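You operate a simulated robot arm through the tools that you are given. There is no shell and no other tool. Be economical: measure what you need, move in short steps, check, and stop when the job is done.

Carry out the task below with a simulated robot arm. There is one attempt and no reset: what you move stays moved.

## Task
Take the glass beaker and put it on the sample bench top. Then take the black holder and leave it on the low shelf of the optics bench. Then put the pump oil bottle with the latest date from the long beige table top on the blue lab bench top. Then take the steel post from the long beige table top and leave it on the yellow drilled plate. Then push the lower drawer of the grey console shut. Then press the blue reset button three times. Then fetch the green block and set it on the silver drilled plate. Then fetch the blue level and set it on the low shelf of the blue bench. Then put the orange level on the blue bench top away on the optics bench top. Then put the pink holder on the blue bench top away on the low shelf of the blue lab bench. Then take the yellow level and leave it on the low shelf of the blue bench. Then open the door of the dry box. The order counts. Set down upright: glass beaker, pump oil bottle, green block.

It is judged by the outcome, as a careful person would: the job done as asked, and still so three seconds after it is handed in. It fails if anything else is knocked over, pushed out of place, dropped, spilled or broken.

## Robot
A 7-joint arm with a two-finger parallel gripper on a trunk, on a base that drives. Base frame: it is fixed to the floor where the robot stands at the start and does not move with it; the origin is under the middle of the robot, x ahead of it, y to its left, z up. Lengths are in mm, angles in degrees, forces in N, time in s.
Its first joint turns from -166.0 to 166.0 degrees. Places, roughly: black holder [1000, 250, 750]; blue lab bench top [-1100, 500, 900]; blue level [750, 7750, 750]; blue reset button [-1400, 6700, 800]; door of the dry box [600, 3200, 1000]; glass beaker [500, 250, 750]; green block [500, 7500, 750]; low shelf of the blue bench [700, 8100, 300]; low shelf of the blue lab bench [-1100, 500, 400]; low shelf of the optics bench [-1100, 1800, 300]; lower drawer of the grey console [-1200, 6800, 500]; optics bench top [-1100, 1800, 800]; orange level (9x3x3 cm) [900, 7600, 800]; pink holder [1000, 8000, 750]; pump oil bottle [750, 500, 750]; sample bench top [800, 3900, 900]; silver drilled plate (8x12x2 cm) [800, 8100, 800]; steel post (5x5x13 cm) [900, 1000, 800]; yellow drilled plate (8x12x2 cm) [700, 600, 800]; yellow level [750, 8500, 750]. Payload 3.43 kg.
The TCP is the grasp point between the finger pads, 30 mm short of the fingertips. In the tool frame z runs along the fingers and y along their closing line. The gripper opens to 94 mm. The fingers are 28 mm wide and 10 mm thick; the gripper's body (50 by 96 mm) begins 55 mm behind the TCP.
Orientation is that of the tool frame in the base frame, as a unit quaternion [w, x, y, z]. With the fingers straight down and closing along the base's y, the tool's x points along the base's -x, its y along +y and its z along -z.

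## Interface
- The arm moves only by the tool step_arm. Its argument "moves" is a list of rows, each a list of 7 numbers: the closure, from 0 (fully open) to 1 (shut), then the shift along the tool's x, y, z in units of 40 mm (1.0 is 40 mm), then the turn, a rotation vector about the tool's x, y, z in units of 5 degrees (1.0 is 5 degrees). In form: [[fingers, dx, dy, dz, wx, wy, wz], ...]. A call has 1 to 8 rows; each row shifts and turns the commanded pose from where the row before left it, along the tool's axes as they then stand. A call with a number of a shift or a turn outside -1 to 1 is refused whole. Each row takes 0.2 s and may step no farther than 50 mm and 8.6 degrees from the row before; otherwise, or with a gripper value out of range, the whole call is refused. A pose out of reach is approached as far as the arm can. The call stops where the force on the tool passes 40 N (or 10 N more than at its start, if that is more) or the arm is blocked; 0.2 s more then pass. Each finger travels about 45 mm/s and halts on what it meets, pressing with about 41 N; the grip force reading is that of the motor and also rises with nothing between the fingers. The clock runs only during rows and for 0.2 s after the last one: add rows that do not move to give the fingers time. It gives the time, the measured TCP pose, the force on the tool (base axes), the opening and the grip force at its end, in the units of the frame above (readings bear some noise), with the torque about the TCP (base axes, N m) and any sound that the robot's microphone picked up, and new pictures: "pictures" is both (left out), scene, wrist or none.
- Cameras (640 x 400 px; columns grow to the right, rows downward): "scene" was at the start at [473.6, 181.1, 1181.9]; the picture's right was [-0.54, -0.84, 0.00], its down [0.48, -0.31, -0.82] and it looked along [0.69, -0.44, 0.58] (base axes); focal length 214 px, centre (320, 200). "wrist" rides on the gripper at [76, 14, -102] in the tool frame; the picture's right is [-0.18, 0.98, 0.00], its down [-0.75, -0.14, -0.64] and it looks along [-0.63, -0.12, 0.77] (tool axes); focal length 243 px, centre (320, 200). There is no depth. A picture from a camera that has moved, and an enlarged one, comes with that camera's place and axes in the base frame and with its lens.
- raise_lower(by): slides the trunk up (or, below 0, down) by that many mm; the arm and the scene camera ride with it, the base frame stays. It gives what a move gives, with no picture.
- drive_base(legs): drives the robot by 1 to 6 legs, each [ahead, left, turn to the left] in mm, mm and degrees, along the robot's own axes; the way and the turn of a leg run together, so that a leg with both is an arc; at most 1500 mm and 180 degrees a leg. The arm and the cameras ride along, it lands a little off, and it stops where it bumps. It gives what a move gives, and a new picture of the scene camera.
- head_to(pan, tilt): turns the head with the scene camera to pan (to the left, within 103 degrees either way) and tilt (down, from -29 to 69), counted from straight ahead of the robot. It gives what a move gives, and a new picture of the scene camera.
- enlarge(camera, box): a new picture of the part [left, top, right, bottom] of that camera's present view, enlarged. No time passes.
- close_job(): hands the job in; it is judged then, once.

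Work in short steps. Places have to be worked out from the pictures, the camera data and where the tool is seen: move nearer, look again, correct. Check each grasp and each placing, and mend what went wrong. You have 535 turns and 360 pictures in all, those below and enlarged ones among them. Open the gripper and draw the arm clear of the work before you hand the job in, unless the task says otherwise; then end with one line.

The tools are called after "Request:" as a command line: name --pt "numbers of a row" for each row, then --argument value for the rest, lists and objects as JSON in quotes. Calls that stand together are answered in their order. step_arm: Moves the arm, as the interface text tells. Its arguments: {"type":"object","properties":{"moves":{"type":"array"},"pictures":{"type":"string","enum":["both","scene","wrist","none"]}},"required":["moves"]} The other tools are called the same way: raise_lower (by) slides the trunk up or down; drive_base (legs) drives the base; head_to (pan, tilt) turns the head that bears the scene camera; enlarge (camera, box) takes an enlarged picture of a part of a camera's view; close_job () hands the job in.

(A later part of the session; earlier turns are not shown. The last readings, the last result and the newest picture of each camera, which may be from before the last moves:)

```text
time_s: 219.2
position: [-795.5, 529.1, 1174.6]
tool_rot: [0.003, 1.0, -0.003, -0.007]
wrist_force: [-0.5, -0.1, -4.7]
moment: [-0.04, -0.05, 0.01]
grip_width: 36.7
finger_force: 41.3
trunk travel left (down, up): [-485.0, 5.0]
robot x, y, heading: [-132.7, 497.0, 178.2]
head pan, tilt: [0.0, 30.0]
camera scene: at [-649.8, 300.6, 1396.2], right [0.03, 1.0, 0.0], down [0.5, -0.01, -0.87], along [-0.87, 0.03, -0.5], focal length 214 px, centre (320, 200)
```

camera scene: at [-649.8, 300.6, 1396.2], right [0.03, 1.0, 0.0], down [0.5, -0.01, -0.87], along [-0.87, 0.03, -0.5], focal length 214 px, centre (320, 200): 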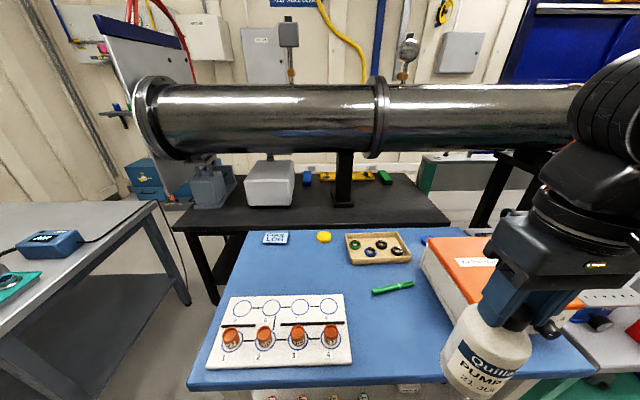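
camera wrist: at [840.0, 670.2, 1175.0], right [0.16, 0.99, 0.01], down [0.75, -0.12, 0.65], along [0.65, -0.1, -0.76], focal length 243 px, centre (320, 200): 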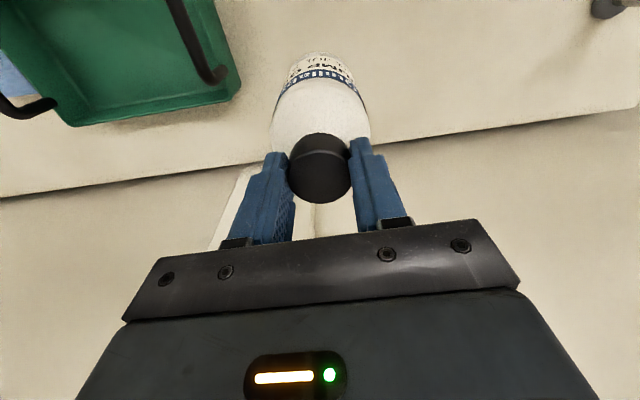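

Blue lab bench top z≈860; free spot at about (-950,510). I move the bottle over it.

Request:
step_arm --pt "0.8 -0.4 0.08 0 0 0 0" --pt "0.8 -0.7 0.08 0 0 0 0" --pt "0.8 -0.7 0.08 0 0 0 0" --pt "0.8 -0.7 0.08 0.3 0 0 0" --pt "0.8 -0.7 0.08 0.5 0 0 0" --pt "0.8 -0.5 0.08 0.6 0 0 0" --pt "0.8 -0.2 0 0.6 0 0 0" --pt "0.8 0 0 0.5 0 0 0" --pictures "both"

```text
time_s: 221.0
position: [-952.3, 511.8, 1076.8]
tool_rot: [0.003, 1.0, -0.003, -0.008]
wrist_force: [0.1, 0.2, -3.9]
moment: [0.02, 0.03, 0.02]
grip_width: 36.5
finger_force: 41.0
trunk travel left (down, up): [-485.0, 5.0]
robot x, y, heading: [-132.0, 502.3, 178.0]
head pan, tilt: [0.0, 30.0]
camera scene: at [-649.8, 300.6, 1396.2], right [0.03, 1.0, 0.0], down [0.5, -0.01, -0.87], along [-0.87, 0.03, -0.5], focal length 214 px, centre (320, 200)
camera wrist: at [-875.6, 497.3, 1177.2], right [-0.19, -0.98, 0.01], down [-0.74, 0.15, 0.65], along [-0.64, 0.12, -0.76], focal length 243 px, centre (320, 200)
```

scene: 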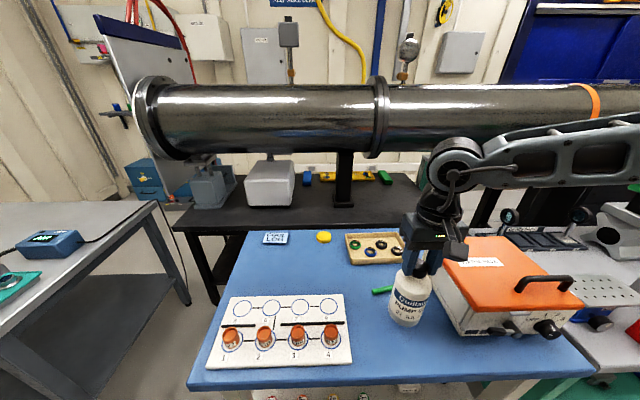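
wrist: 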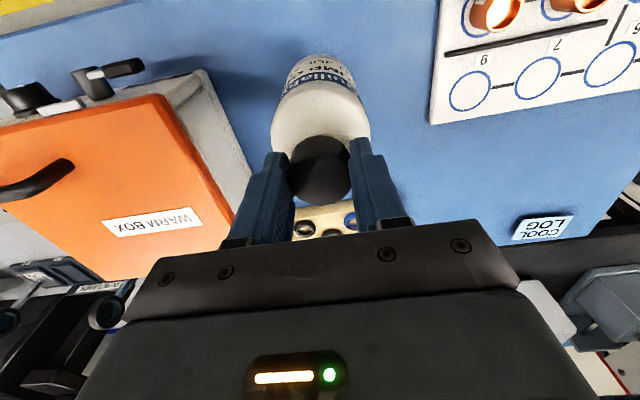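

I shift 25 mm away from the warm box, and descend near the surface.

Request:
step_arm --pt "0.8 0 0.3 0 0 0 0" --pt "0.8 0 0.3 0.2 0 0 0" --pt "0.8 0 0 0.4 0 0 0" --pt "0.8 0 0 0.2 0 0 0" --pt "0.8 0 0 0.1 0 0 0" --pt "0.8 0 0 0 0 0 0" --pictures "none"

Request:
step_arm --pt "0.8 0 0 0.06 0 0 0" --pt "0.8 0 0 0.06 0 0 0" --pt "0.8 0 0 0 0 0 0" --pictures "none"

Request:
step_arm --pt "0.8 0 0 0.06 0 0 0" --pt "0.8 0 0 0.06 0 0 0" --pt "0.8 0 0 0 0 0 0" --pictures "scene"

```text
time_s: 222.4
position: [-955.3, 487.3, 1041.8]
tool_rot: [0.001, 1.0, -0.003, -0.007]
wrist_force: [-0.6, -0.1, -4.8]
moment: [-0.02, -0.02, -0.02]
grip_width: 36.8
finger_force: 41.2
trunk travel left (down, up): [-485.0, 5.0]
robot x, y, heading: [-133.2, 500.6, 178.2]
head pan, tilt: [0.0, 30.0]
```

```text
time_s: 223.2
position: [-954.3, 487.4, 1036.4]
tool_rot: [0.002, 1.0, -0.002, -0.007]
wrist_force: [-0.3, 0.0, -4.9]
moment: [0.01, 0.03, 0.01]
grip_width: 36.9
finger_force: 40.4
trunk travel left (down, up): [-485.0, 5.0]
robot x, y, heading: [-131.1, 503.2, 178.1]
head pan, tilt: [0.0, 30.0]
```

```text
time_s: 224.0
position: [-955.1, 485.8, 1031.7]
tool_rot: [0.002, 1.0, -0.002, -0.008]
wrist_force: [0.1, -0.4, -3.6]
moment: [0.0, -0.02, 0.02]
grip_width: 36.6
finger_force: 41.1
trunk travel left (down, up): [-485.0, 5.0]
robot x, y, heading: [-134.9, 504.8, 178.3]
head pan, tilt: [0.0, 30.0]
camera scene: at [-649.9, 300.6, 1396.1], right [0.03, 1.0, 0.0], down [0.5, -0.01, -0.87], along [-0.87, 0.03, -0.5], focal length 214 px, centre (320, 200)
```

scene: 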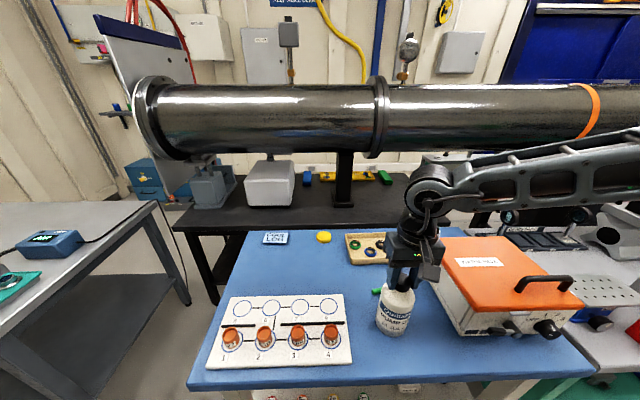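

Almost down; continue in small steps.

Request:
step_arm --pt "0.8 0 0 0.05 0 0 0" --pt "0.8 0 0 0.05 0 0 0" --pt "0.8 0 0 0 0 0 0" --pictures "none"

Request:
step_arm --pt "0.8 0 0 0.05 0 0 0" --pt "0.8 0 0 0.05 0 0 0" --pt "0.8 0 0 0 0 0 0" --pictures "none"

Request:
step_arm --pt "0.8 0 0 0.05 0 0 0" --pt "0.8 0 0 0.05 0 0 0" --pt "0.8 0 0 0 0 0 0" --pictures "none"

```text
time_s: 224.8
position: [-954.8, 487.8, 1030.2]
tool_rot: [0.002, 1.0, -0.002, -0.01]
wrist_force: [4.1, -3.3, 28.7]
moment: [0.46, -0.74, 0.0]
grip_width: 36.7
finger_force: 41.1
trunk travel left (down, up): [-485.0, 5.0]
robot x, y, heading: [-131.3, 503.7, 178.5]
head pan, tilt: [0.0, 30.0]
```

```text
time_s: 225.4
position: [-954.6, 486.1, 1027.1]
tool_rot: [0.002, 1.0, -0.002, -0.011]
wrist_force: [2.6, 0.6, 15.2]
moment: [0.48, -0.82, 0.05]
grip_width: 36.9
finger_force: 40.8
trunk travel left (down, up): [-485.0, 5.0]
robot x, y, heading: [-131.9, 501.0, 178.0]
head pan, tilt: [0.0, 30.0]
stopped in row 3: the force on the tool passed its limit at 42 N (the readings are from after the stop); the commanded pose is now the measured one
```

```text
time_s: 225.9
position: [-957.7, 486.7, 1026.0]
tool_rot: [0.002, 1.0, -0.003, -0.011]
wrist_force: [0.2, 0.5, 15.1]
moment: [0.44, -0.52, -0.02]
grip_width: 36.6
finger_force: 40.3
trunk travel left (down, up): [-485.0, 5.0]
robot x, y, heading: [-132.1, 502.9, 178.3]
head pan, tilt: [0.0, 30.0]
stopped in row 2: the force on the tool passed its limit at 43 N (the readings are from after the stop); the commanded pose is now the measured one
```

On the bench. I relieve 1 mm and open.

Request:
step_arm --pt "0.8 0 0 -0.05 0 0 0" --pt "0.55 0 0 0 0 0 0" --pt "0.4 0 0 0 0 0 0" --pt "0.2 0 0 0 0 0 0" --pt "0 0 0 0 0 0 0" --pt "0 0 0 0 0 0 0" --pictures "both"

```text
time_s: 227.3
position: [-956.2, 485.6, 1028.8]
tool_rot: [0.001, 1.0, -0.003, -0.011]
wrist_force: [0.5, 0.7, 0.1]
moment: [-0.03, 0.03, 0.03]
grip_width: 93.7
finger_force: 0.0
trunk travel left (down, up): [-485.0, 5.0]
robot x, y, heading: [-133.2, 503.9, 178.4]
head pan, tilt: [0.0, 30.0]
camera scene: at [-649.7, 300.6, 1396.2], right [0.03, 1.0, 0.0], down [0.5, -0.01, -0.87], along [-0.87, 0.03, -0.5], focal length 214 px, centre (320, 200)
camera wrist: at [-879.4, 472.9, 1128.4], right [-0.19, -0.98, 0.01], down [-0.74, 0.15, 0.66], along [-0.65, 0.12, -0.75], focal length 243 px, centre (320, 200)
```

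scene: 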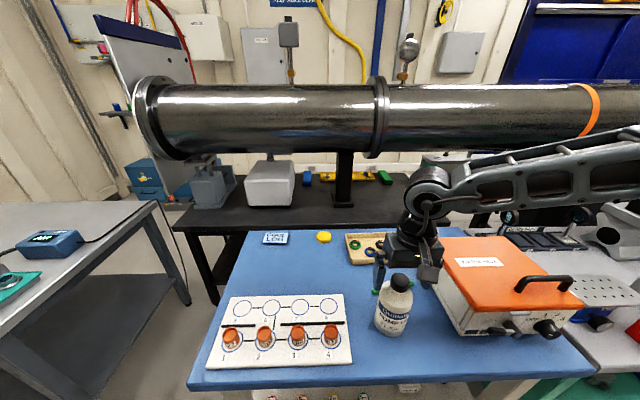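
wrist: 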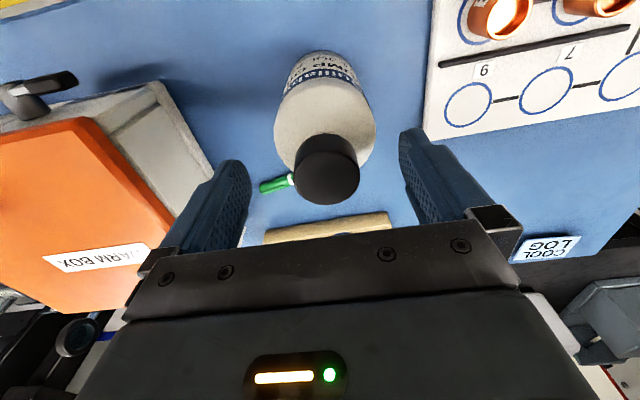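

Bottle stands. I lift straight up and retract.

Request:
step_arm --pt "0 0 0 -0.4 0 0 0" --pt "0 0 0 -0.8 0 0 0" --pt "0 0 0 -0.9 0 0 0" --pt "0 0.3 0 -0.9 0 0 0" --pt "0 0.8 0 -0.5 0 0 0" --pt "0 0.8 0 0 0 0 0" --pt "0 0.8 0 0 0 0 0" --pt "0 0.8 0 0 0 0 0" --pictures "none"

Request:
step_arm --pt "0 0.8 0 0 0 0 0" --pt "0 0.8 0 0 0 0 0" --pt "0 0.5 0 0 0 0 0" --pictures "scene"

```text
time_s: 229.1
position: [-815.6, 485.8, 1165.8]
tool_rot: [0.001, 1.0, -0.003, -0.01]
wrist_force: [0.2, -0.6, 0.5]
moment: [-0.01, -0.04, -0.01]
grip_width: 93.8
finger_force: 0.0
trunk travel left (down, up): [-485.0, 5.0]
robot x, y, heading: [-133.6, 503.7, 178.2]
head pan, tilt: [0.0, 30.0]
```

```text
time_s: 229.9
position: [-736.3, 484.4, 1163.0]
tool_rot: [0.001, 1.0, -0.002, -0.008]
wrist_force: [1.1, 0.7, 0.2]
moment: [0.04, -0.02, -0.01]
grip_width: 93.8
finger_force: 0.1
out of reach, approached as far as the arm can: row 3
trunk travel left (down, up): [-485.0, 5.0]
robot x, y, heading: [-132.3, 502.1, 178.1]
head pan, tilt: [0.0, 30.0]
camera scene: at [-649.7, 300.6, 1396.2], right [0.03, 1.0, 0.0], down [0.5, -0.01, -0.87], along [-0.87, 0.03, -0.5], focal length 214 px, centre (320, 200)
```

scene: 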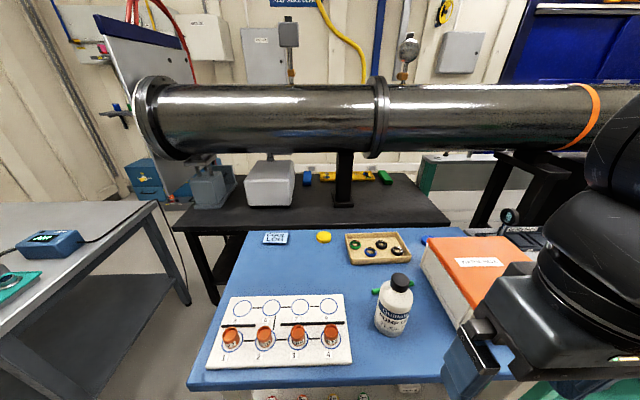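

Bottle done. I turn back to the beige table, shift to y≈900 and drive up.

Request:
drive_base --legs '[[0, 0, -178], [0, 400, 0], [128, 0, 0]]'

```text
time_s: 240.4
position: [566.5, 981.3, 1164.0]
tool_rot: [0.008, -0.046, 0.999, 0.002]
wrist_force: [0.4, -0.3, 0.7]
moment: [-0.01, 0.0, -0.01]
grip_width: 94.2
finger_force: 0.0
trunk travel left (down, up): [-485.0, 5.0]
robot x, y, heading: [-36.0, 904.7, 3.7]
head pan, tilt: [0.0, 30.0]
camera scene: at [466.3, 1152.3, 1396.3], right [0.07, -1.0, 0.0], down [-0.5, -0.03, -0.87], along [0.86, 0.06, -0.5], focal length 214 px, centre (320, 200)
```

scene: 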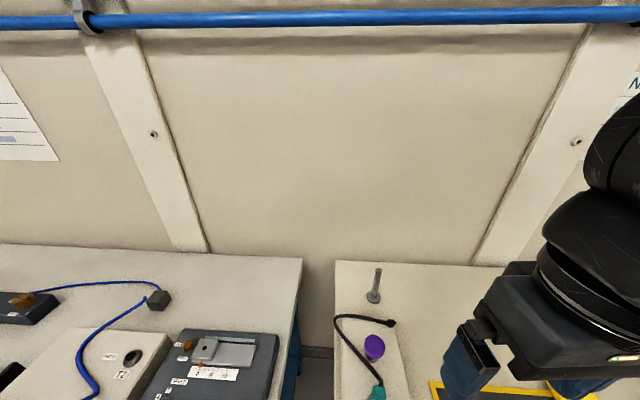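

Post base ≈(893,1017). I square up the base and move the tool toward the post.

Request:
drive_base --legs '[[30, 0, -3.7]]'

Request:
step_arm --pt "0 -0.9 0.4 0.2 0 0 0" --pt "0 -0.9 0.4 0.2 0 0 0" --pt "0 -0.9 0.3 0.2 0 0 0" --pt "0 -0.9 0.3 0.2 0 0 0" --pt "0 -0.9 0.3 0.3 0 0 0" --pt "0 -0.9 0.3 0.5 0 0 0" --pt "0 0 0 0.5 0 0 0" --pictures "both"

```text
time_s: 241.2
position: [600.0, 942.9, 1163.8]
tool_rot: [0.009, -0.013, 1.0, 0.001]
wrist_force: [-0.4, 0.0, 0.8]
moment: [0.02, 0.02, 0.03]
grip_width: 94.0
finger_force: 0.1
trunk travel left (down, up): [-485.0, 5.0]
robot x, y, heading: [-5.9, 906.5, 0.0]
head pan, tilt: [0.0, 30.0]
camera scene: at [510.9, 1120.2, 1396.3], right [0.0, -1.0, 0.0], down [-0.5, 0.0, -0.87], along [0.87, 0.0, -0.5], focal length 214 px, centre (320, 200)
```

scene: 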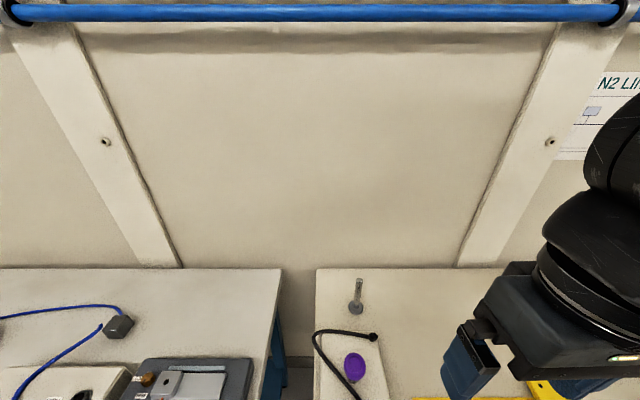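

```text
time_s: 242.8
position: [815.2, 1029.5, 1084.5]
tool_rot: [0.01, -0.013, 1.0, 0.002]
wrist_force: [0.0, -0.2, 1.3]
moment: [0.01, -0.03, -0.03]
grip_width: 94.3
finger_force: 0.0
trunk travel left (down, up): [-485.0, 5.0]
robot x, y, heading: [-2.8, 910.1, 0.1]
head pan, tilt: [0.0, 30.0]
camera scene: at [511.1, 1120.2, 1396.2], right [0.0, -1.0, 0.0], down [-0.5, 0.0, -0.87], along [0.87, 0.0, -0.5], focal length 214 px, centre (320, 200)
camera wrist: at [736.1, 1041.4, 1185.3], right [0.16, 0.99, 0.01], down [0.75, -0.12, 0.66], along [0.65, -0.1, -0.76], focal length 243 px, centre (320, 200)
```

scene: 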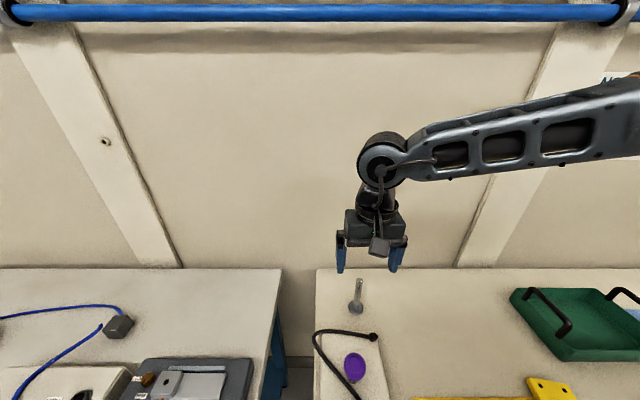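
wrist: 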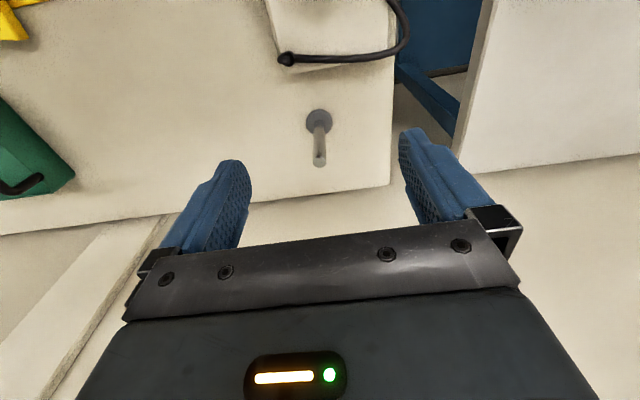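

Post at (896,1017), top ≈930. I move over it and lower to z≈985.

Request:
step_arm --pt "0 -0.7 -0.15 0.5 0 0 0" --pt "0 -0.7 -0.15 0.6 0 0 0" --pt "0 -0.62 0 0.6 0 0 0" --pt "0 0 0 0.7 0 0 0" --pt "0 0 0 0 0 0 0" --pictures "wrist"

```text
time_s: 244.0
position: [897.7, 1017.5, 990.1]
tool_rot: [0.008, -0.012, 1.0, 0.002]
wrist_force: [-0.4, 0.2, 0.0]
moment: [0.01, 0.01, 0.0]
grip_width: 94.3
finger_force: 0.0
trunk travel left (down, up): [-485.0, 5.0]
robot x, y, heading: [-0.5, 906.3, -0.1]
head pan, tilt: [0.0, 30.0]
camera wrist: at [819.1, 1029.8, 1090.2], right [0.16, 0.99, 0.01], down [0.75, -0.12, 0.65], along [0.65, -0.1, -0.76], focal length 243 px, centre (320, 200)
```

wrist: 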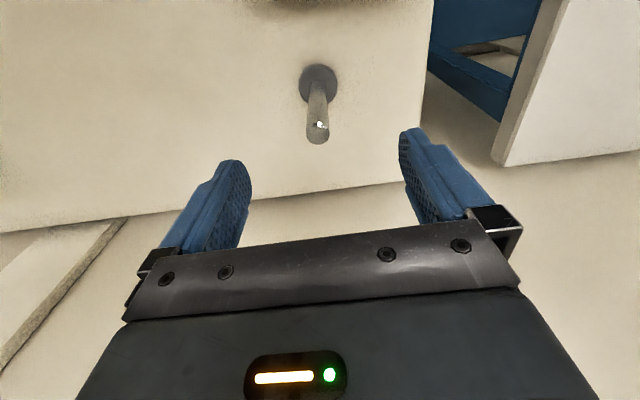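

Aligned. I descend 88 mm and close on the rod.

Request:
step_arm --pt "0 0 0 0.6 0 0 0" --pt "0 0 0 0.6 0 0 0" --pt "0 0 0 0.6 0 0 0" --pt "0 0 0 0.4 0 0 0" --pt "0 0 0 0 0 0 0" --pictures "wrist"

Request:
step_arm --pt "1 0 0 0 0 0 0" --pt "1 0 0 0 0 0 0" --pt "1 0 0 0 0 0 0" --pt "1 0 0 0 0 0 0" --pt "1 0 0 0 0 0 0" --pt "1 0 0 0 0 0 0" --pictures "wrist"

```text
time_s: 245.2
position: [899.9, 1019.4, 902.1]
tool_rot: [0.008, -0.012, 1.0, 0.002]
wrist_force: [0.2, 0.1, -0.1]
moment: [-0.01, 0.01, 0.01]
grip_width: 93.8
finger_force: 0.1
trunk travel left (down, up): [-485.0, 5.0]
robot x, y, heading: [-3.9, 908.9, -0.2]
head pan, tilt: [0.0, 30.0]
camera wrist: at [820.7, 1032.1, 1001.7], right [0.16, 0.99, 0.01], down [0.75, -0.12, 0.65], along [0.65, -0.1, -0.76], focal length 243 px, centre (320, 200)
```

wrist: 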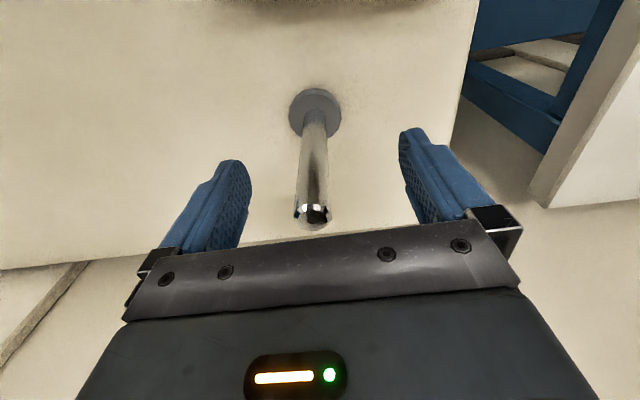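

```text
time_s: 246.6
position: [901.0, 1018.8, 902.2]
tool_rot: [0.009, -0.013, 1.0, 0.002]
wrist_force: [-0.6, 1.1, -1.1]
moment: [-0.01, -0.05, 0.02]
grip_width: 17.7
finger_force: 41.0
trunk travel left (down, up): [-485.0, 5.0]
robot x, y, heading: [-3.7, 902.5, -0.3]
head pan, tilt: [0.0, 30.0]
camera wrist: at [820.7, 1032.2, 1002.0], right [0.16, 0.99, 0.01], down [0.75, -0.12, 0.66], along [0.65, -0.1, -0.76], focal length 243 px, centre (320, 200)
```

wrist: 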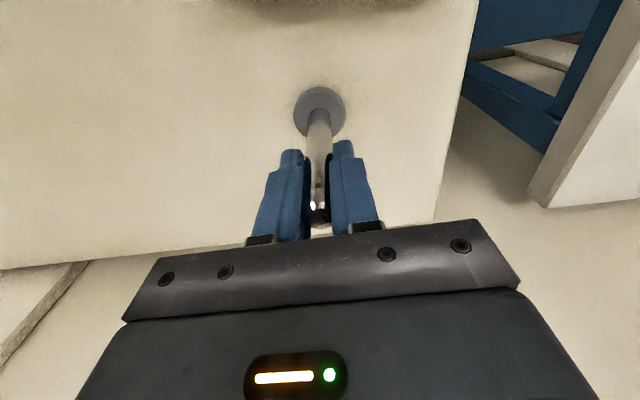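

Gripped (17.7 mm). I lift and travel along y behind the panel toward the plate.

Request:
step_arm --pt "1 0 0 -0.5 0 0 0" --pt "1 0 0 -0.9 0 0 0" --pt "1 0 0 -0.9 0 0 0" --pt "1 0 0 -0.9 0 0 0" --pt "1 0 -0.3 -0.4 0 0 0" --pt "1 0 -0.8 0 0 0 0" --pt "1 0 -0.9 0 0 0 0" --pt "1 0 -0.9 0 0 0 0" --pictures "none"

Request:
step_arm --pt "1 0 -0.9 0 0 0 0" --pt "1 0 -0.9 0 0 0 0" --pt "1 0.3 -0.9 0 0 0 0" --pt "1 0.5 -0.9 0 0 0 0" --pt "1 0.6 -0.8 0 0 0 0" --pt "1 0.6 -0.7 0 0 0 0" --pt "1 0.6 -0.5 0 0 0 0" --pt "1 0.4 0 0 0 0 0" --pictures "both"

```text
time_s: 248.4
position: [900.9, 904.5, 1043.2]
tool_rot: [0.01, -0.013, 1.0, 0.001]
wrist_force: [-0.2, 1.3, -2.4]
moment: [-0.02, 0.04, 0.03]
grip_width: 17.5
finger_force: 41.3
trunk travel left (down, up): [-485.0, 5.0]
robot x, y, heading: [-2.9, 905.0, 0.1]
head pan, tilt: [0.0, 30.0]
```

```text
time_s: 250.2
position: [785.2, 674.9, 1041.3]
tool_rot: [0.009, -0.013, 1.0, 0.002]
wrist_force: [0.1, 0.0, -1.6]
moment: [0.02, 0.0, -0.02]
grip_width: 17.4
finger_force: 41.5
trunk travel left (down, up): [-485.0, 5.0]
robot x, y, heading: [-1.3, 907.6, 0.2]
head pan, tilt: [0.0, 30.0]
camera scene: at [511.3, 1120.1, 1396.2], right [0.0, -1.0, 0.0], down [-0.5, 0.0, -0.87], along [0.87, 0.0, -0.5], focal length 214 px, centre (320, 200)
camera wrist: at [706.6, 688.3, 1141.5], right [0.16, 0.99, 0.01], down [0.75, -0.12, 0.66], along [0.65, -0.1, -0.76], focal length 243 px, centre (320, 200)
```

scene: 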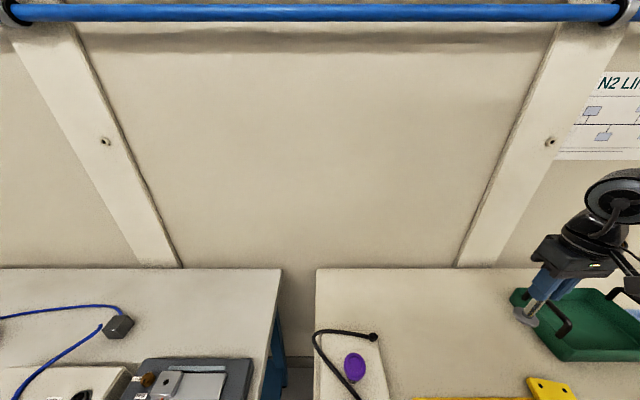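
wrist: 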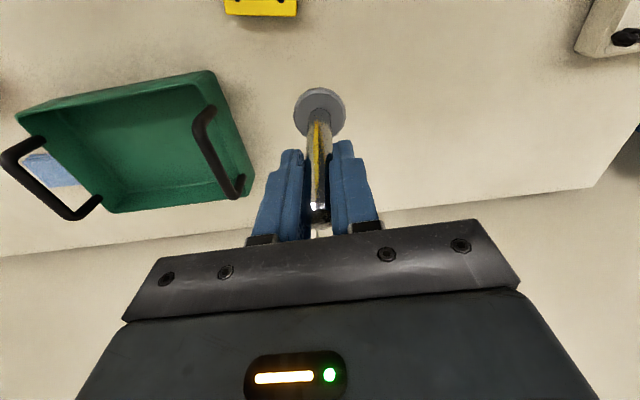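

I move back 110 mm in x to see the plate.

Request:
step_arm --pt "1 0.7 0 0 0 0 0" --pt "1 0.7 0 0 0 0 0" --pt "1 0.7 0 0 0 0 0" --pt "1 0.7 0 0 0 0 0" --pictures "wrist"

```text
time_s: 251.2
position: [674.0, 673.4, 1040.3]
tool_rot: [0.008, -0.012, 1.0, 0.002]
wrist_force: [-0.5, 0.3, -1.8]
moment: [0.02, 0.02, -0.02]
grip_width: 17.2
finger_force: 41.0
trunk travel left (down, up): [-485.0, 5.0]
robot x, y, heading: [-3.4, 909.2, -0.0]
head pan, tilt: [0.0, 30.0]
camera wrist: at [595.2, 685.0, 1140.9], right [0.16, 0.99, 0.01], down [0.75, -0.12, 0.66], along [0.65, -0.1, -0.76], focal length 243 px, centre (320, 200)
```

wrist: 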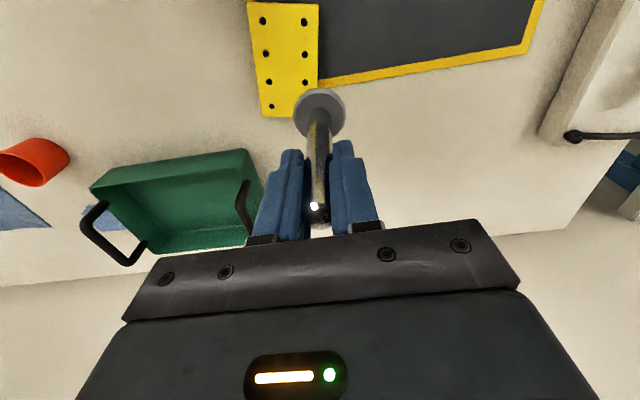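

Plate centre ≈(650,641). I move over it and lower to z≈960.

Request:
step_arm --pt "1 0.3 -0.4 0.3 0 0 0" --pt "1 0.3 -0.41 0.6 0 0 0" --pt "1 0 0 0.6 0 0 0" --pt "1 0 0 0.3 0 0 0" --pt "1 0 0 0 0 0 0" --pictures "both"

```text
time_s: 252.4
position: [652.6, 640.3, 967.3]
tool_rot: [0.009, -0.012, 1.0, 0.002]
wrist_force: [0.4, -0.3, -1.9]
moment: [0.01, -0.02, -0.02]
grip_width: 17.4
finger_force: 41.0
trunk travel left (down, up): [-485.0, 5.0]
robot x, y, heading: [-4.3, 905.1, -0.1]
head pan, tilt: [0.0, 30.0]
camera scene: at [511.2, 1120.0, 1396.2], right [0.0, -1.0, 0.0], down [-0.5, 0.0, -0.87], along [0.87, 0.0, -0.5], focal length 214 px, centre (320, 200)
camera wrist: at [572.9, 652.5, 1068.2], right [0.16, 0.99, 0.01], down [0.75, -0.12, 0.65], along [0.65, -0.1, -0.76], focal length 243 px, centre (320, 200)
```

scene: 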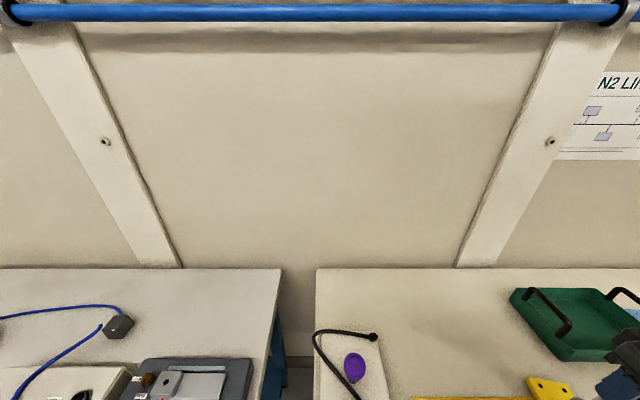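
wrist: 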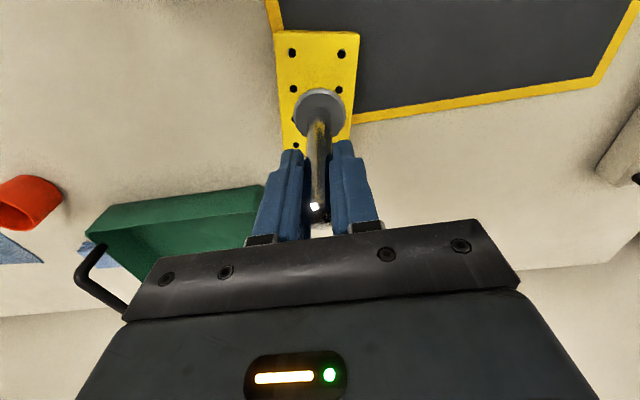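

Well aligned; a small y trim, then creep down to contact.

Request:
step_arm --pt "1 0 -0.1 0.4 0 0 0" --pt "1 0 0 0.3 0 0 0" --pt "1 0 0 0.1 0 0 0" --pt "1 0 0 0.05 0 0 0" --pt "1 0 0 0.05 0 0 0" --pt "1 0 0 0 0 0 0" --pictures "none"

Request:
step_arm --pt "1 0 0 0.05 0 0 0" --pt "1 0 0 0.05 0 0 0" --pt "1 0 0 0 0 0 0" --pictures "wrist"

```text
time_s: 253.8
position: [651.7, 635.5, 930.1]
tool_rot: [0.009, -0.012, 1.0, 0.003]
wrist_force: [0.2, 0.0, -1.1]
moment: [0.0, -0.03, -0.02]
grip_width: 17.7
finger_force: 40.6
trunk travel left (down, up): [-485.0, 5.0]
robot x, y, heading: [-2.5, 907.7, -0.1]
head pan, tilt: [0.0, 30.0]
```

```text
time_s: 254.6
position: [651.7, 636.6, 927.1]
tool_rot: [0.009, -0.013, 1.0, 0.002]
wrist_force: [-0.3, 0.6, -1.6]
moment: [0.01, 0.01, 0.0]
grip_width: 17.7
finger_force: 41.0
trunk travel left (down, up): [-485.0, 5.0]
robot x, y, heading: [-2.3, 909.8, -0.0]
head pan, tilt: [0.0, 30.0]
camera wrist: at [572.9, 648.4, 1027.4], right [0.16, 0.99, 0.01], down [0.75, -0.12, 0.65], along [0.65, -0.1, -0.76], focal length 243 px, centre (320, 200)
```

wrist: 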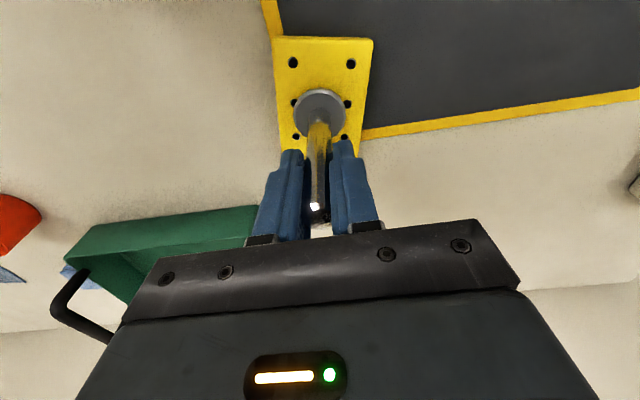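

Good. Continue down.

Request:
step_arm --pt "1 0.1 0 0.05 0 0 0" --pt "1 0 0 0.05 0 0 0" --pt "1 0 0 0 0 0 0" --pictures "none"

Request:
step_arm --pt "1 0 0 0.05 0 0 0" --pt "1 0 0 0.05 0 0 0" --pt "1 0 0 0 0 0 0" --pictures "none"

```text
time_s: 255.4
position: [648.9, 636.7, 923.8]
tool_rot: [0.01, -0.013, 1.0, 0.002]
wrist_force: [-1.1, 1.5, 8.6]
moment: [0.0, 0.15, -0.03]
grip_width: 17.5
finger_force: 41.1
trunk travel left (down, up): [-485.0, 5.0]
robot x, y, heading: [-4.5, 904.2, 0.0]
head pan, tilt: [0.0, 30.0]
```

```text
time_s: 256.2
position: [648.6, 636.0, 918.9]
tool_rot: [0.011, -0.012, 1.0, 0.002]
wrist_force: [1.3, 5.0, 28.5]
moment: [0.01, -0.19, 0.03]
grip_width: 17.5
finger_force: 40.9
trunk travel left (down, up): [-485.0, 5.0]
robot x, y, heading: [-6.1, 909.2, 0.1]
head pan, tilt: [0.0, 30.0]
```

Contact made; I relieve slightly and open.

Request:
step_arm --pt "1 0 0 -0.08 0 0 0" --pt "0.75 0 0 0 0 0 0" --pt "0.6 0 0 0 0 0 0" --pt "0.4 0 0 0 0 0 0" --pt "0.3 0 0 0 0 0 0" --pictures "none"

Request:
step_arm --pt "0.1 0 0 -0.3 0 0 0" --pt "0 0 0 -0.8 0 0 0" --pt "0 0 0 -0.9 0 0 0" --pt "0 0 0 -0.9 0 0 0" --pt "0 0.3 0 -0.8 0 0 0" --pictures "wrist"

```text
time_s: 257.4
position: [648.8, 636.8, 922.0]
tool_rot: [0.009, -0.012, 1.0, 0.003]
wrist_force: [-0.6, -1.2, -0.7]
moment: [0.03, 0.01, 0.01]
grip_width: 65.7
finger_force: 0.2
trunk travel left (down, up): [-485.0, 5.0]
robot x, y, heading: [-4.3, 908.3, 0.1]
head pan, tilt: [0.0, 30.0]
```

```text
time_s: 258.6
position: [640.3, 655.9, 1057.5]
tool_rot: [0.004, -0.028, 0.999, 0.018]
wrist_force: [0.0, -0.3, 0.2]
moment: [0.0, 0.0, 0.01]
grip_width: 93.9
finger_force: 0.1
trunk travel left (down, up): [-485.0, 5.0]
robot x, y, heading: [-3.3, 906.3, 0.0]
head pan, tilt: [0.0, 30.0]
camera wrist: at [561.1, 663.0, 1159.8], right [0.13, 0.99, 0.04], down [0.76, -0.12, 0.64], along [0.64, -0.05, -0.76], focal length 243 px, centre (320, 200)
```

wrist: 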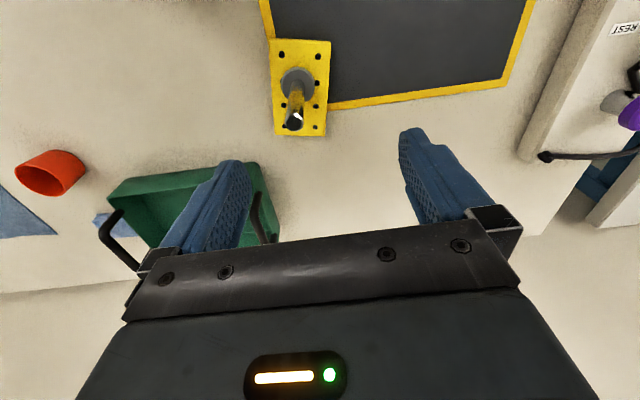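

Post stands on the yellow plate. Next, the grey console: I back off, turn to heading 90, and drive up the aisle, looking ahead.

Request:
drive_base --legs '[[-200, 0, 0], [0, 0, 90], [1400, 0, 0], [1400, 0, 0]]'

Request:
head_to --pan 20 --tilt 20

```text
time_s: 277.1
position: [261.1, 4324.2, 1058.5]
tool_rot: [-0.009, -0.693, 0.72, 0.02]
wrist_force: [0.9, -0.3, -0.7]
moment: [0.0, -0.02, 0.0]
grip_width: 94.1
finger_force: 0.0
trunk travel left (down, up): [-485.0, 5.0]
robot x, y, heading: [-36.8, 3704.3, 86.5]
head pan, tilt: [0.0, 30.0]
camera scene: at [-218.6, 4229.5, 1396.2], right [1.0, -0.06, 0.0], down [-0.03, -0.5, -0.87], along [0.05, 0.86, -0.5], focal length 214 px, centre (320, 200)
```

scene: 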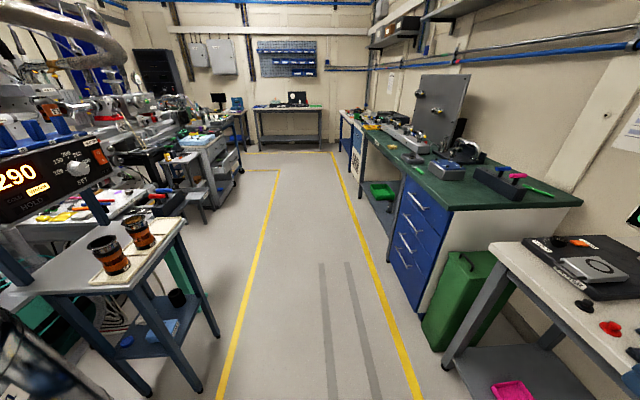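

```text
time_s: 277.9
position: [260.4, 4323.5, 1057.2]
tool_rot: [-0.01, -0.693, 0.721, 0.02]
wrist_force: [0.2, 0.1, 0.0]
moment: [0.0, 0.01, 0.0]
grip_width: 93.8
finger_force: 0.1
trunk travel left (down, up): [-485.0, 5.0]
robot x, y, heading: [-40.0, 3705.2, 86.4]
head pan, tilt: [20.0, 20.0]
camera scene: at [-250.5, 4228.7, 1412.2], right [0.96, 0.28, 0.0], down [0.1, -0.33, -0.94], along [-0.26, 0.9, -0.34], focal length 214 px, centre (320, 200)
```

scene: 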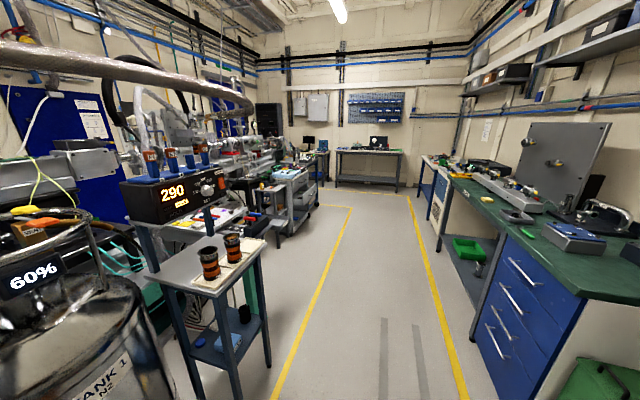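

The aisle is clear. I drive on, drifting back to the middle.

Request:
drive_base --legs '[[1400, 120, 3.5], [1200, 40, 0]]'

Request:
head_to --pan 75 --tilt 25

```text
time_s: 290.7
position: [220.0, 6946.0, 1056.5]
tool_rot: [-0.009, -0.694, 0.719, 0.02]
wrist_force: [1.0, 0.5, -0.4]
moment: [-0.03, 0.0, -0.04]
grip_width: 94.0
finger_force: 0.0
trunk travel left (down, up): [-485.0, 5.0]
robot x, y, heading: [-74.9, 6329.4, 86.5]
head pan, tilt: [20.0, 20.0]
camera scene: at [-291.3, 6848.8, 1412.3], right [0.96, 0.29, 0.0], down [0.1, -0.33, -0.94], along [-0.27, 0.9, -0.34], focal length 214 px, centre (320, 200)
```

scene: 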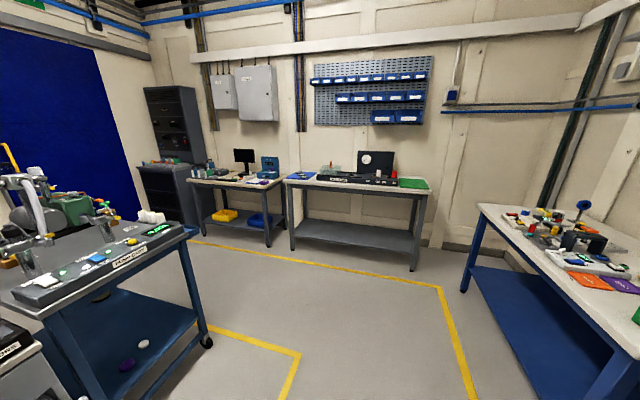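

```text
time_s: 292.0
position: [220.6, 6947.3, 1056.9]
tool_rot: [-0.011, -0.695, 0.718, 0.02]
wrist_force: [0.9, 0.7, 0.0]
moment: [0.01, 0.02, 0.0]
grip_width: 94.0
finger_force: 0.0
trunk travel left (down, up): [-485.0, 5.0]
robot x, y, heading: [-75.0, 6327.3, 86.7]
head pan, tilt: [75.0, 25.0]
camera scene: at [-352.1, 6788.7, 1404.2], right [0.32, 0.95, 0.0], down [0.4, -0.13, -0.91], along [-0.86, 0.29, -0.42], focal length 214 px, centre (320, 200)
```

scene: 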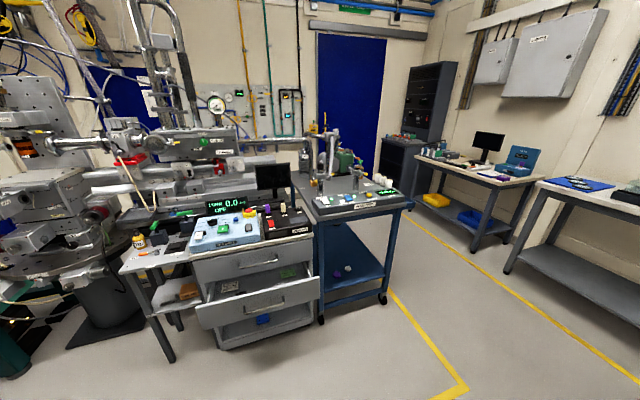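

The grey console with an open drawer is in view. I enlarge it.

Request:
enlarge --camera "scene" --box '[170, 180, 340, 360]'

Request:
enlarge --camera "scene" --box '[180, 190, 320, 260]'

```text
2.22 times, centred on (255, 270) of scene
camera zoom: at [-352.1, 6788.7, 1404.2], right [0.32, 0.95, 0.0], down [0.4, -0.13, -0.91], along [-0.86, 0.29, -0.42], focal length 477 px, centre (464, 44)
```

zoom: 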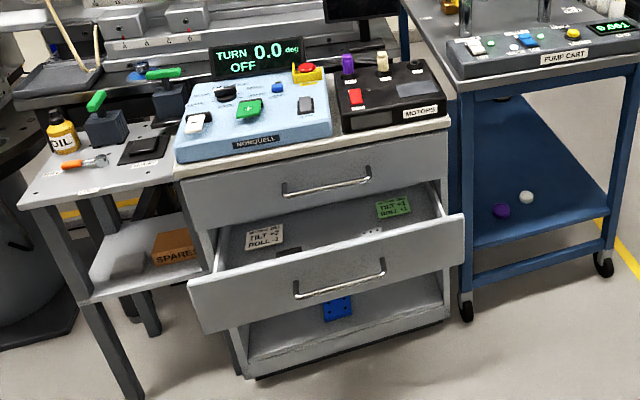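

```text
4.57 times, centred on (250, 225) of scene
camera zoom: at [-352.1, 6788.7, 1404.2], right [0.32, 0.95, 0.0], down [0.4, -0.13, -0.91], along [-0.86, 0.29, -0.42], focal length 980 px, centre (640, 86)
```

zoom: 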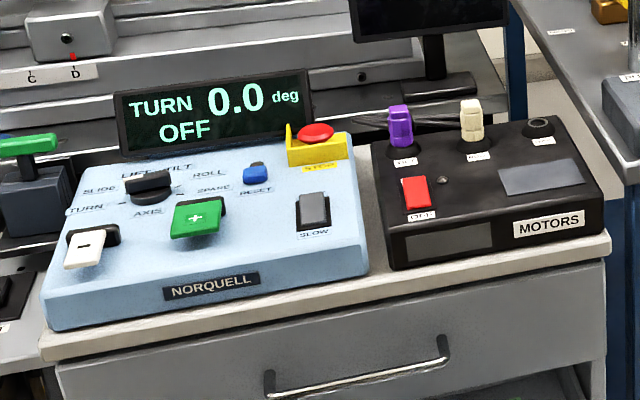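

RESET is the small blue button on the console's top. The lower drawer stands open at about x=-1150. I drive level with it and turn to face it.

Request:
drive_base --legs '[[420, 150, 3.5], [0, 0, 90]]'

Request:
head_to --pan 0 --tilt 40

```text
time_s: 298.5
position: [-855.3, 7008.7, 1057.2]
tool_rot: [0.02, 1.0, 0.02, -0.005]
wrist_force: [0.4, -1.1, 0.7]
moment: [-0.02, -0.01, -0.01]
grip_width: 94.2
finger_force: 0.1
trunk travel left (down, up): [-485.0, 5.0]
robot x, y, heading: [-217.7, 6758.8, -179.1]
head pan, tilt: [75.0, 25.0]
camera scene: at [-656.1, 6447.1, 1404.2], right [-0.97, 0.24, 0.0], down [0.1, 0.41, -0.91], along [-0.22, -0.88, -0.42], focal length 214 px, centre (320, 200)
```

scene: 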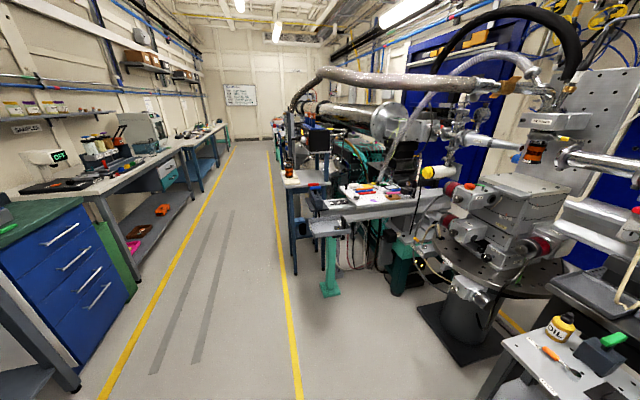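

```text
time_s: 300.0
position: [-855.8, 7009.4, 1056.8]
tool_rot: [0.022, 1.0, 0.02, -0.005]
wrist_force: [0.6, 0.3, 0.4]
moment: [-0.01, -0.03, -0.03]
grip_width: 94.0
finger_force: 0.0
trunk travel left (down, up): [-485.0, 5.0]
robot x, y, heading: [-214.0, 6755.8, -179.1]
head pan, tilt: [0.0, 40.0]
camera scene: at [-718.7, 6535.0, 1380.9], right [-0.02, 1.0, 0.0], down [0.64, 0.01, -0.77], along [-0.77, -0.01, -0.64], focal length 214 px, centre (320, 200)
```

scene: 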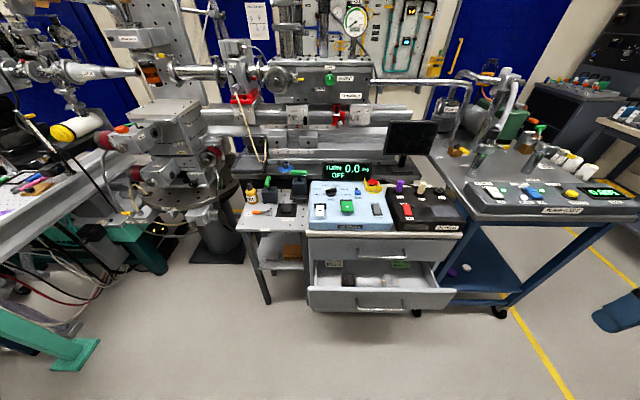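

Geometry: drawer front centre ≈(-1129,6770,520), to be pushed to ≈-1277; RESET ≈(-1422,6681,845). I close the fingers, centre the tool at y≈6770, and lower the trunk.

Request:
step_arm --pt "1 0 0.8 0 0 0 0" --pt "1 0 0.8 0 0 0 0" --pt "1 0 0.8 0 0 0 0" --pt "1 0 0.8 0 0 0 0" --pt "1 0 0.8 0 0 0 0" --pt "1 0 0.8 0 0 0 0" --pt "1 0 0.8 0 0 0 0" --pt "1 0 0.4 0 0 0 0" --pictures "none"

Request:
raise_lower --by -400

```text
time_s: 301.8
position: [-846.1, 6768.7, 1067.4]
tool_rot: [0.021, 1.0, 0.02, -0.007]
wrist_force: [0.5, 0.8, 0.1]
moment: [-0.01, 0.02, 0.02]
grip_width: 0.3
finger_force: 33.4
trunk travel left (down, up): [-485.0, 5.0]
robot x, y, heading: [-212.9, 6762.2, -179.1]
head pan, tilt: [0.0, 40.0]
```

```text
time_s: 305.6
position: [-845.8, 6769.1, 667.1]
tool_rot: [0.021, 1.0, 0.02, -0.005]
wrist_force: [-0.4, 0.3, 0.6]
moment: [-0.01, -0.05, 0.0]
grip_width: 0.1
finger_force: 33.1
trunk travel left (down, up): [-85.0, 405.0]
robot x, y, heading: [-215.4, 6759.2, -179.0]
head pan, tilt: [0.0, 40.0]
```

Tilt the tool forward while lowering to drawer height.

Request:
step_arm --pt "1 0 0 0.4 0 -1 0" --pt "1 0 0 0.4 0 -1 0" --pt "1 0 0 0.4 0 -1 0" --pt "1 0 0 0.4 0 -1 0" --pt "1 0 0 0.4 0 -1 0" --pt "1 0 0 0.4 0 -1 0" --pt "1 0 0 0.4 0 -1 0" --pt "1 0 0 0.4 0 -1 0" --pictures "none"

Request:
step_arm --pt "1 0 0 0.3 0 -1 0" --pt "1 0 0 0.3 0 -1 0" --pt "1 0 0 0.3 0 -1 0" --pt "1 0 0 0.3 0 -1 0" --pictures "both"

```text
time_s: 307.4
position: [-907.6, 6792.2, 590.3]
tool_rot: [0.026, 0.944, 0.012, -0.328]
wrist_force: [0.2, -0.5, 0.6]
moment: [-0.02, -0.01, 0.01]
grip_width: 0.0
finger_force: 33.0
out of reach, approached as far as the arm can: row 7, 8
trunk travel left (down, up): [-85.0, 405.0]
robot x, y, heading: [-219.5, 6755.3, -179.4]
head pan, tilt: [0.0, 40.0]
```

```text
time_s: 308.4
position: [-960.5, 6808.9, 620.8]
tool_rot: [0.036, 0.908, 0.009, -0.417]
wrist_force: [-0.5, 0.9, 0.0]
moment: [0.01, 0.0, -0.01]
grip_width: 0.0
finger_force: 33.1
out of reach, approached as far as the arm can: row 1, 2, 3, 4
trunk travel left (down, up): [-85.0, 405.0]
robot x, y, heading: [-215.1, 6756.2, -179.0]
head pan, tilt: [0.0, 40.0]
camera scene: at [-718.7, 6535.1, 981.0], right [-0.02, 1.0, 0.0], down [0.64, 0.01, -0.77], along [-0.77, -0.01, -0.64], focal length 214 px, centre (320, 200)
camera wrist: at [-831.9, 6801.7, 629.3], right [-0.07, -0.98, 0.2], down [-0.01, 0.2, 0.98], along [-1.0, 0.07, -0.03], focal length 243 px, centre (320, 200)
```

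scene: 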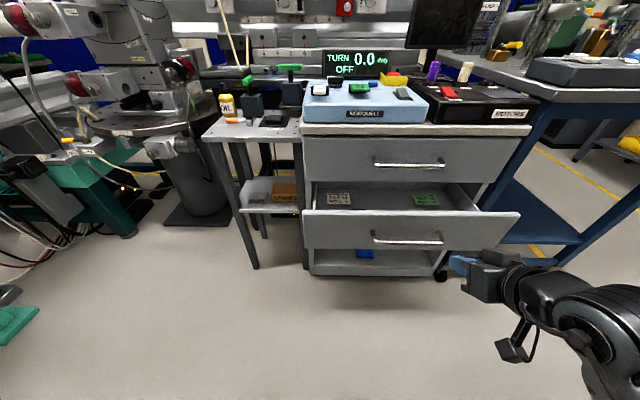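
wrist: 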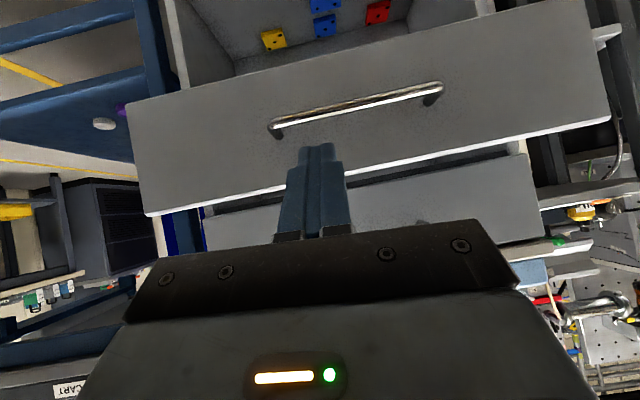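

Good view: panel spans z≈433–594, handle at z≈507. I aim the tips at z≈555, y≈6770: adjust, then drive the base 100 mm nearer.

Request:
step_arm --pt "1 0.44 0.4 0.38 0 0 0" --pt "1 0.44 0.4 0.38 0 0 0" --pt "1 0 0 0 0 0 0" --pictures "none"

Request:
drive_base --legs '[[100, 0, 0]]'

Request:
step_arm --pt "1 0 0 0 0 0 0" --pictures "wrist"

```text
time_s: 309.2
position: [-958.9, 6808.1, 618.9]
tool_rot: [0.037, 0.908, 0.008, -0.417]
wrist_force: [-0.5, 0.1, -0.8]
moment: [0.01, 0.0, 0.02]
grip_width: 0.0
finger_force: 33.0
out of reach, approached as far as the arm can: row 1, 2
trunk travel left (down, up): [-85.0, 405.0]
robot x, y, heading: [-219.2, 6759.8, -179.2]
head pan, tilt: [0.0, 40.0]
```

```text
time_s: 310.4
position: [-1059.5, 6806.1, 619.6]
tool_rot: [0.037, 0.908, 0.009, -0.417]
wrist_force: [0.0, -0.3, 0.6]
moment: [0.04, 0.0, -0.03]
grip_width: 0.0
finger_force: 32.8
trunk travel left (down, up): [-85.0, 405.0]
robot x, y, heading: [-315.1, 6756.5, -179.3]
head pan, tilt: [0.0, 40.0]
camera scene: at [-818.4, 6533.3, 980.9], right [-0.02, 1.0, 0.0], down [0.64, 0.01, -0.77], along [-0.77, -0.01, -0.64], focal length 214 px, centre (320, 200)
```

scene: 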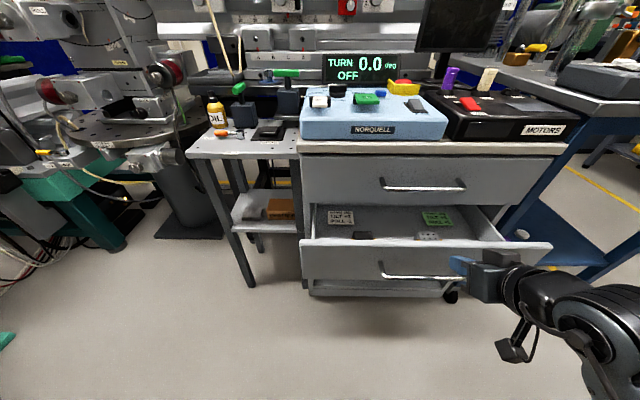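

```text
time_s: 310.8
position: [-1058.4, 6807.4, 620.3]
tool_rot: [0.037, 0.908, 0.008, -0.418]
wrist_force: [0.5, -0.5, -0.3]
moment: [0.02, -0.02, 0.01]
grip_width: 0.0
finger_force: 32.8
trunk travel left (down, up): [-85.0, 405.0]
robot x, y, heading: [-315.2, 6758.8, -179.4]
head pan, tilt: [0.0, 40.0]
camera wrist: at [-931.5, 6799.6, 629.1], right [-0.07, -0.98, 0.2], down [-0.01, 0.2, 0.98], along [-1.0, 0.07, -0.03], focal length 243 px, centre (320, 200)
```

wrist: 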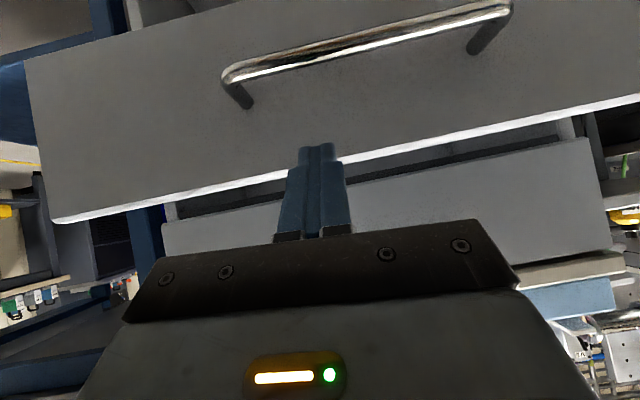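

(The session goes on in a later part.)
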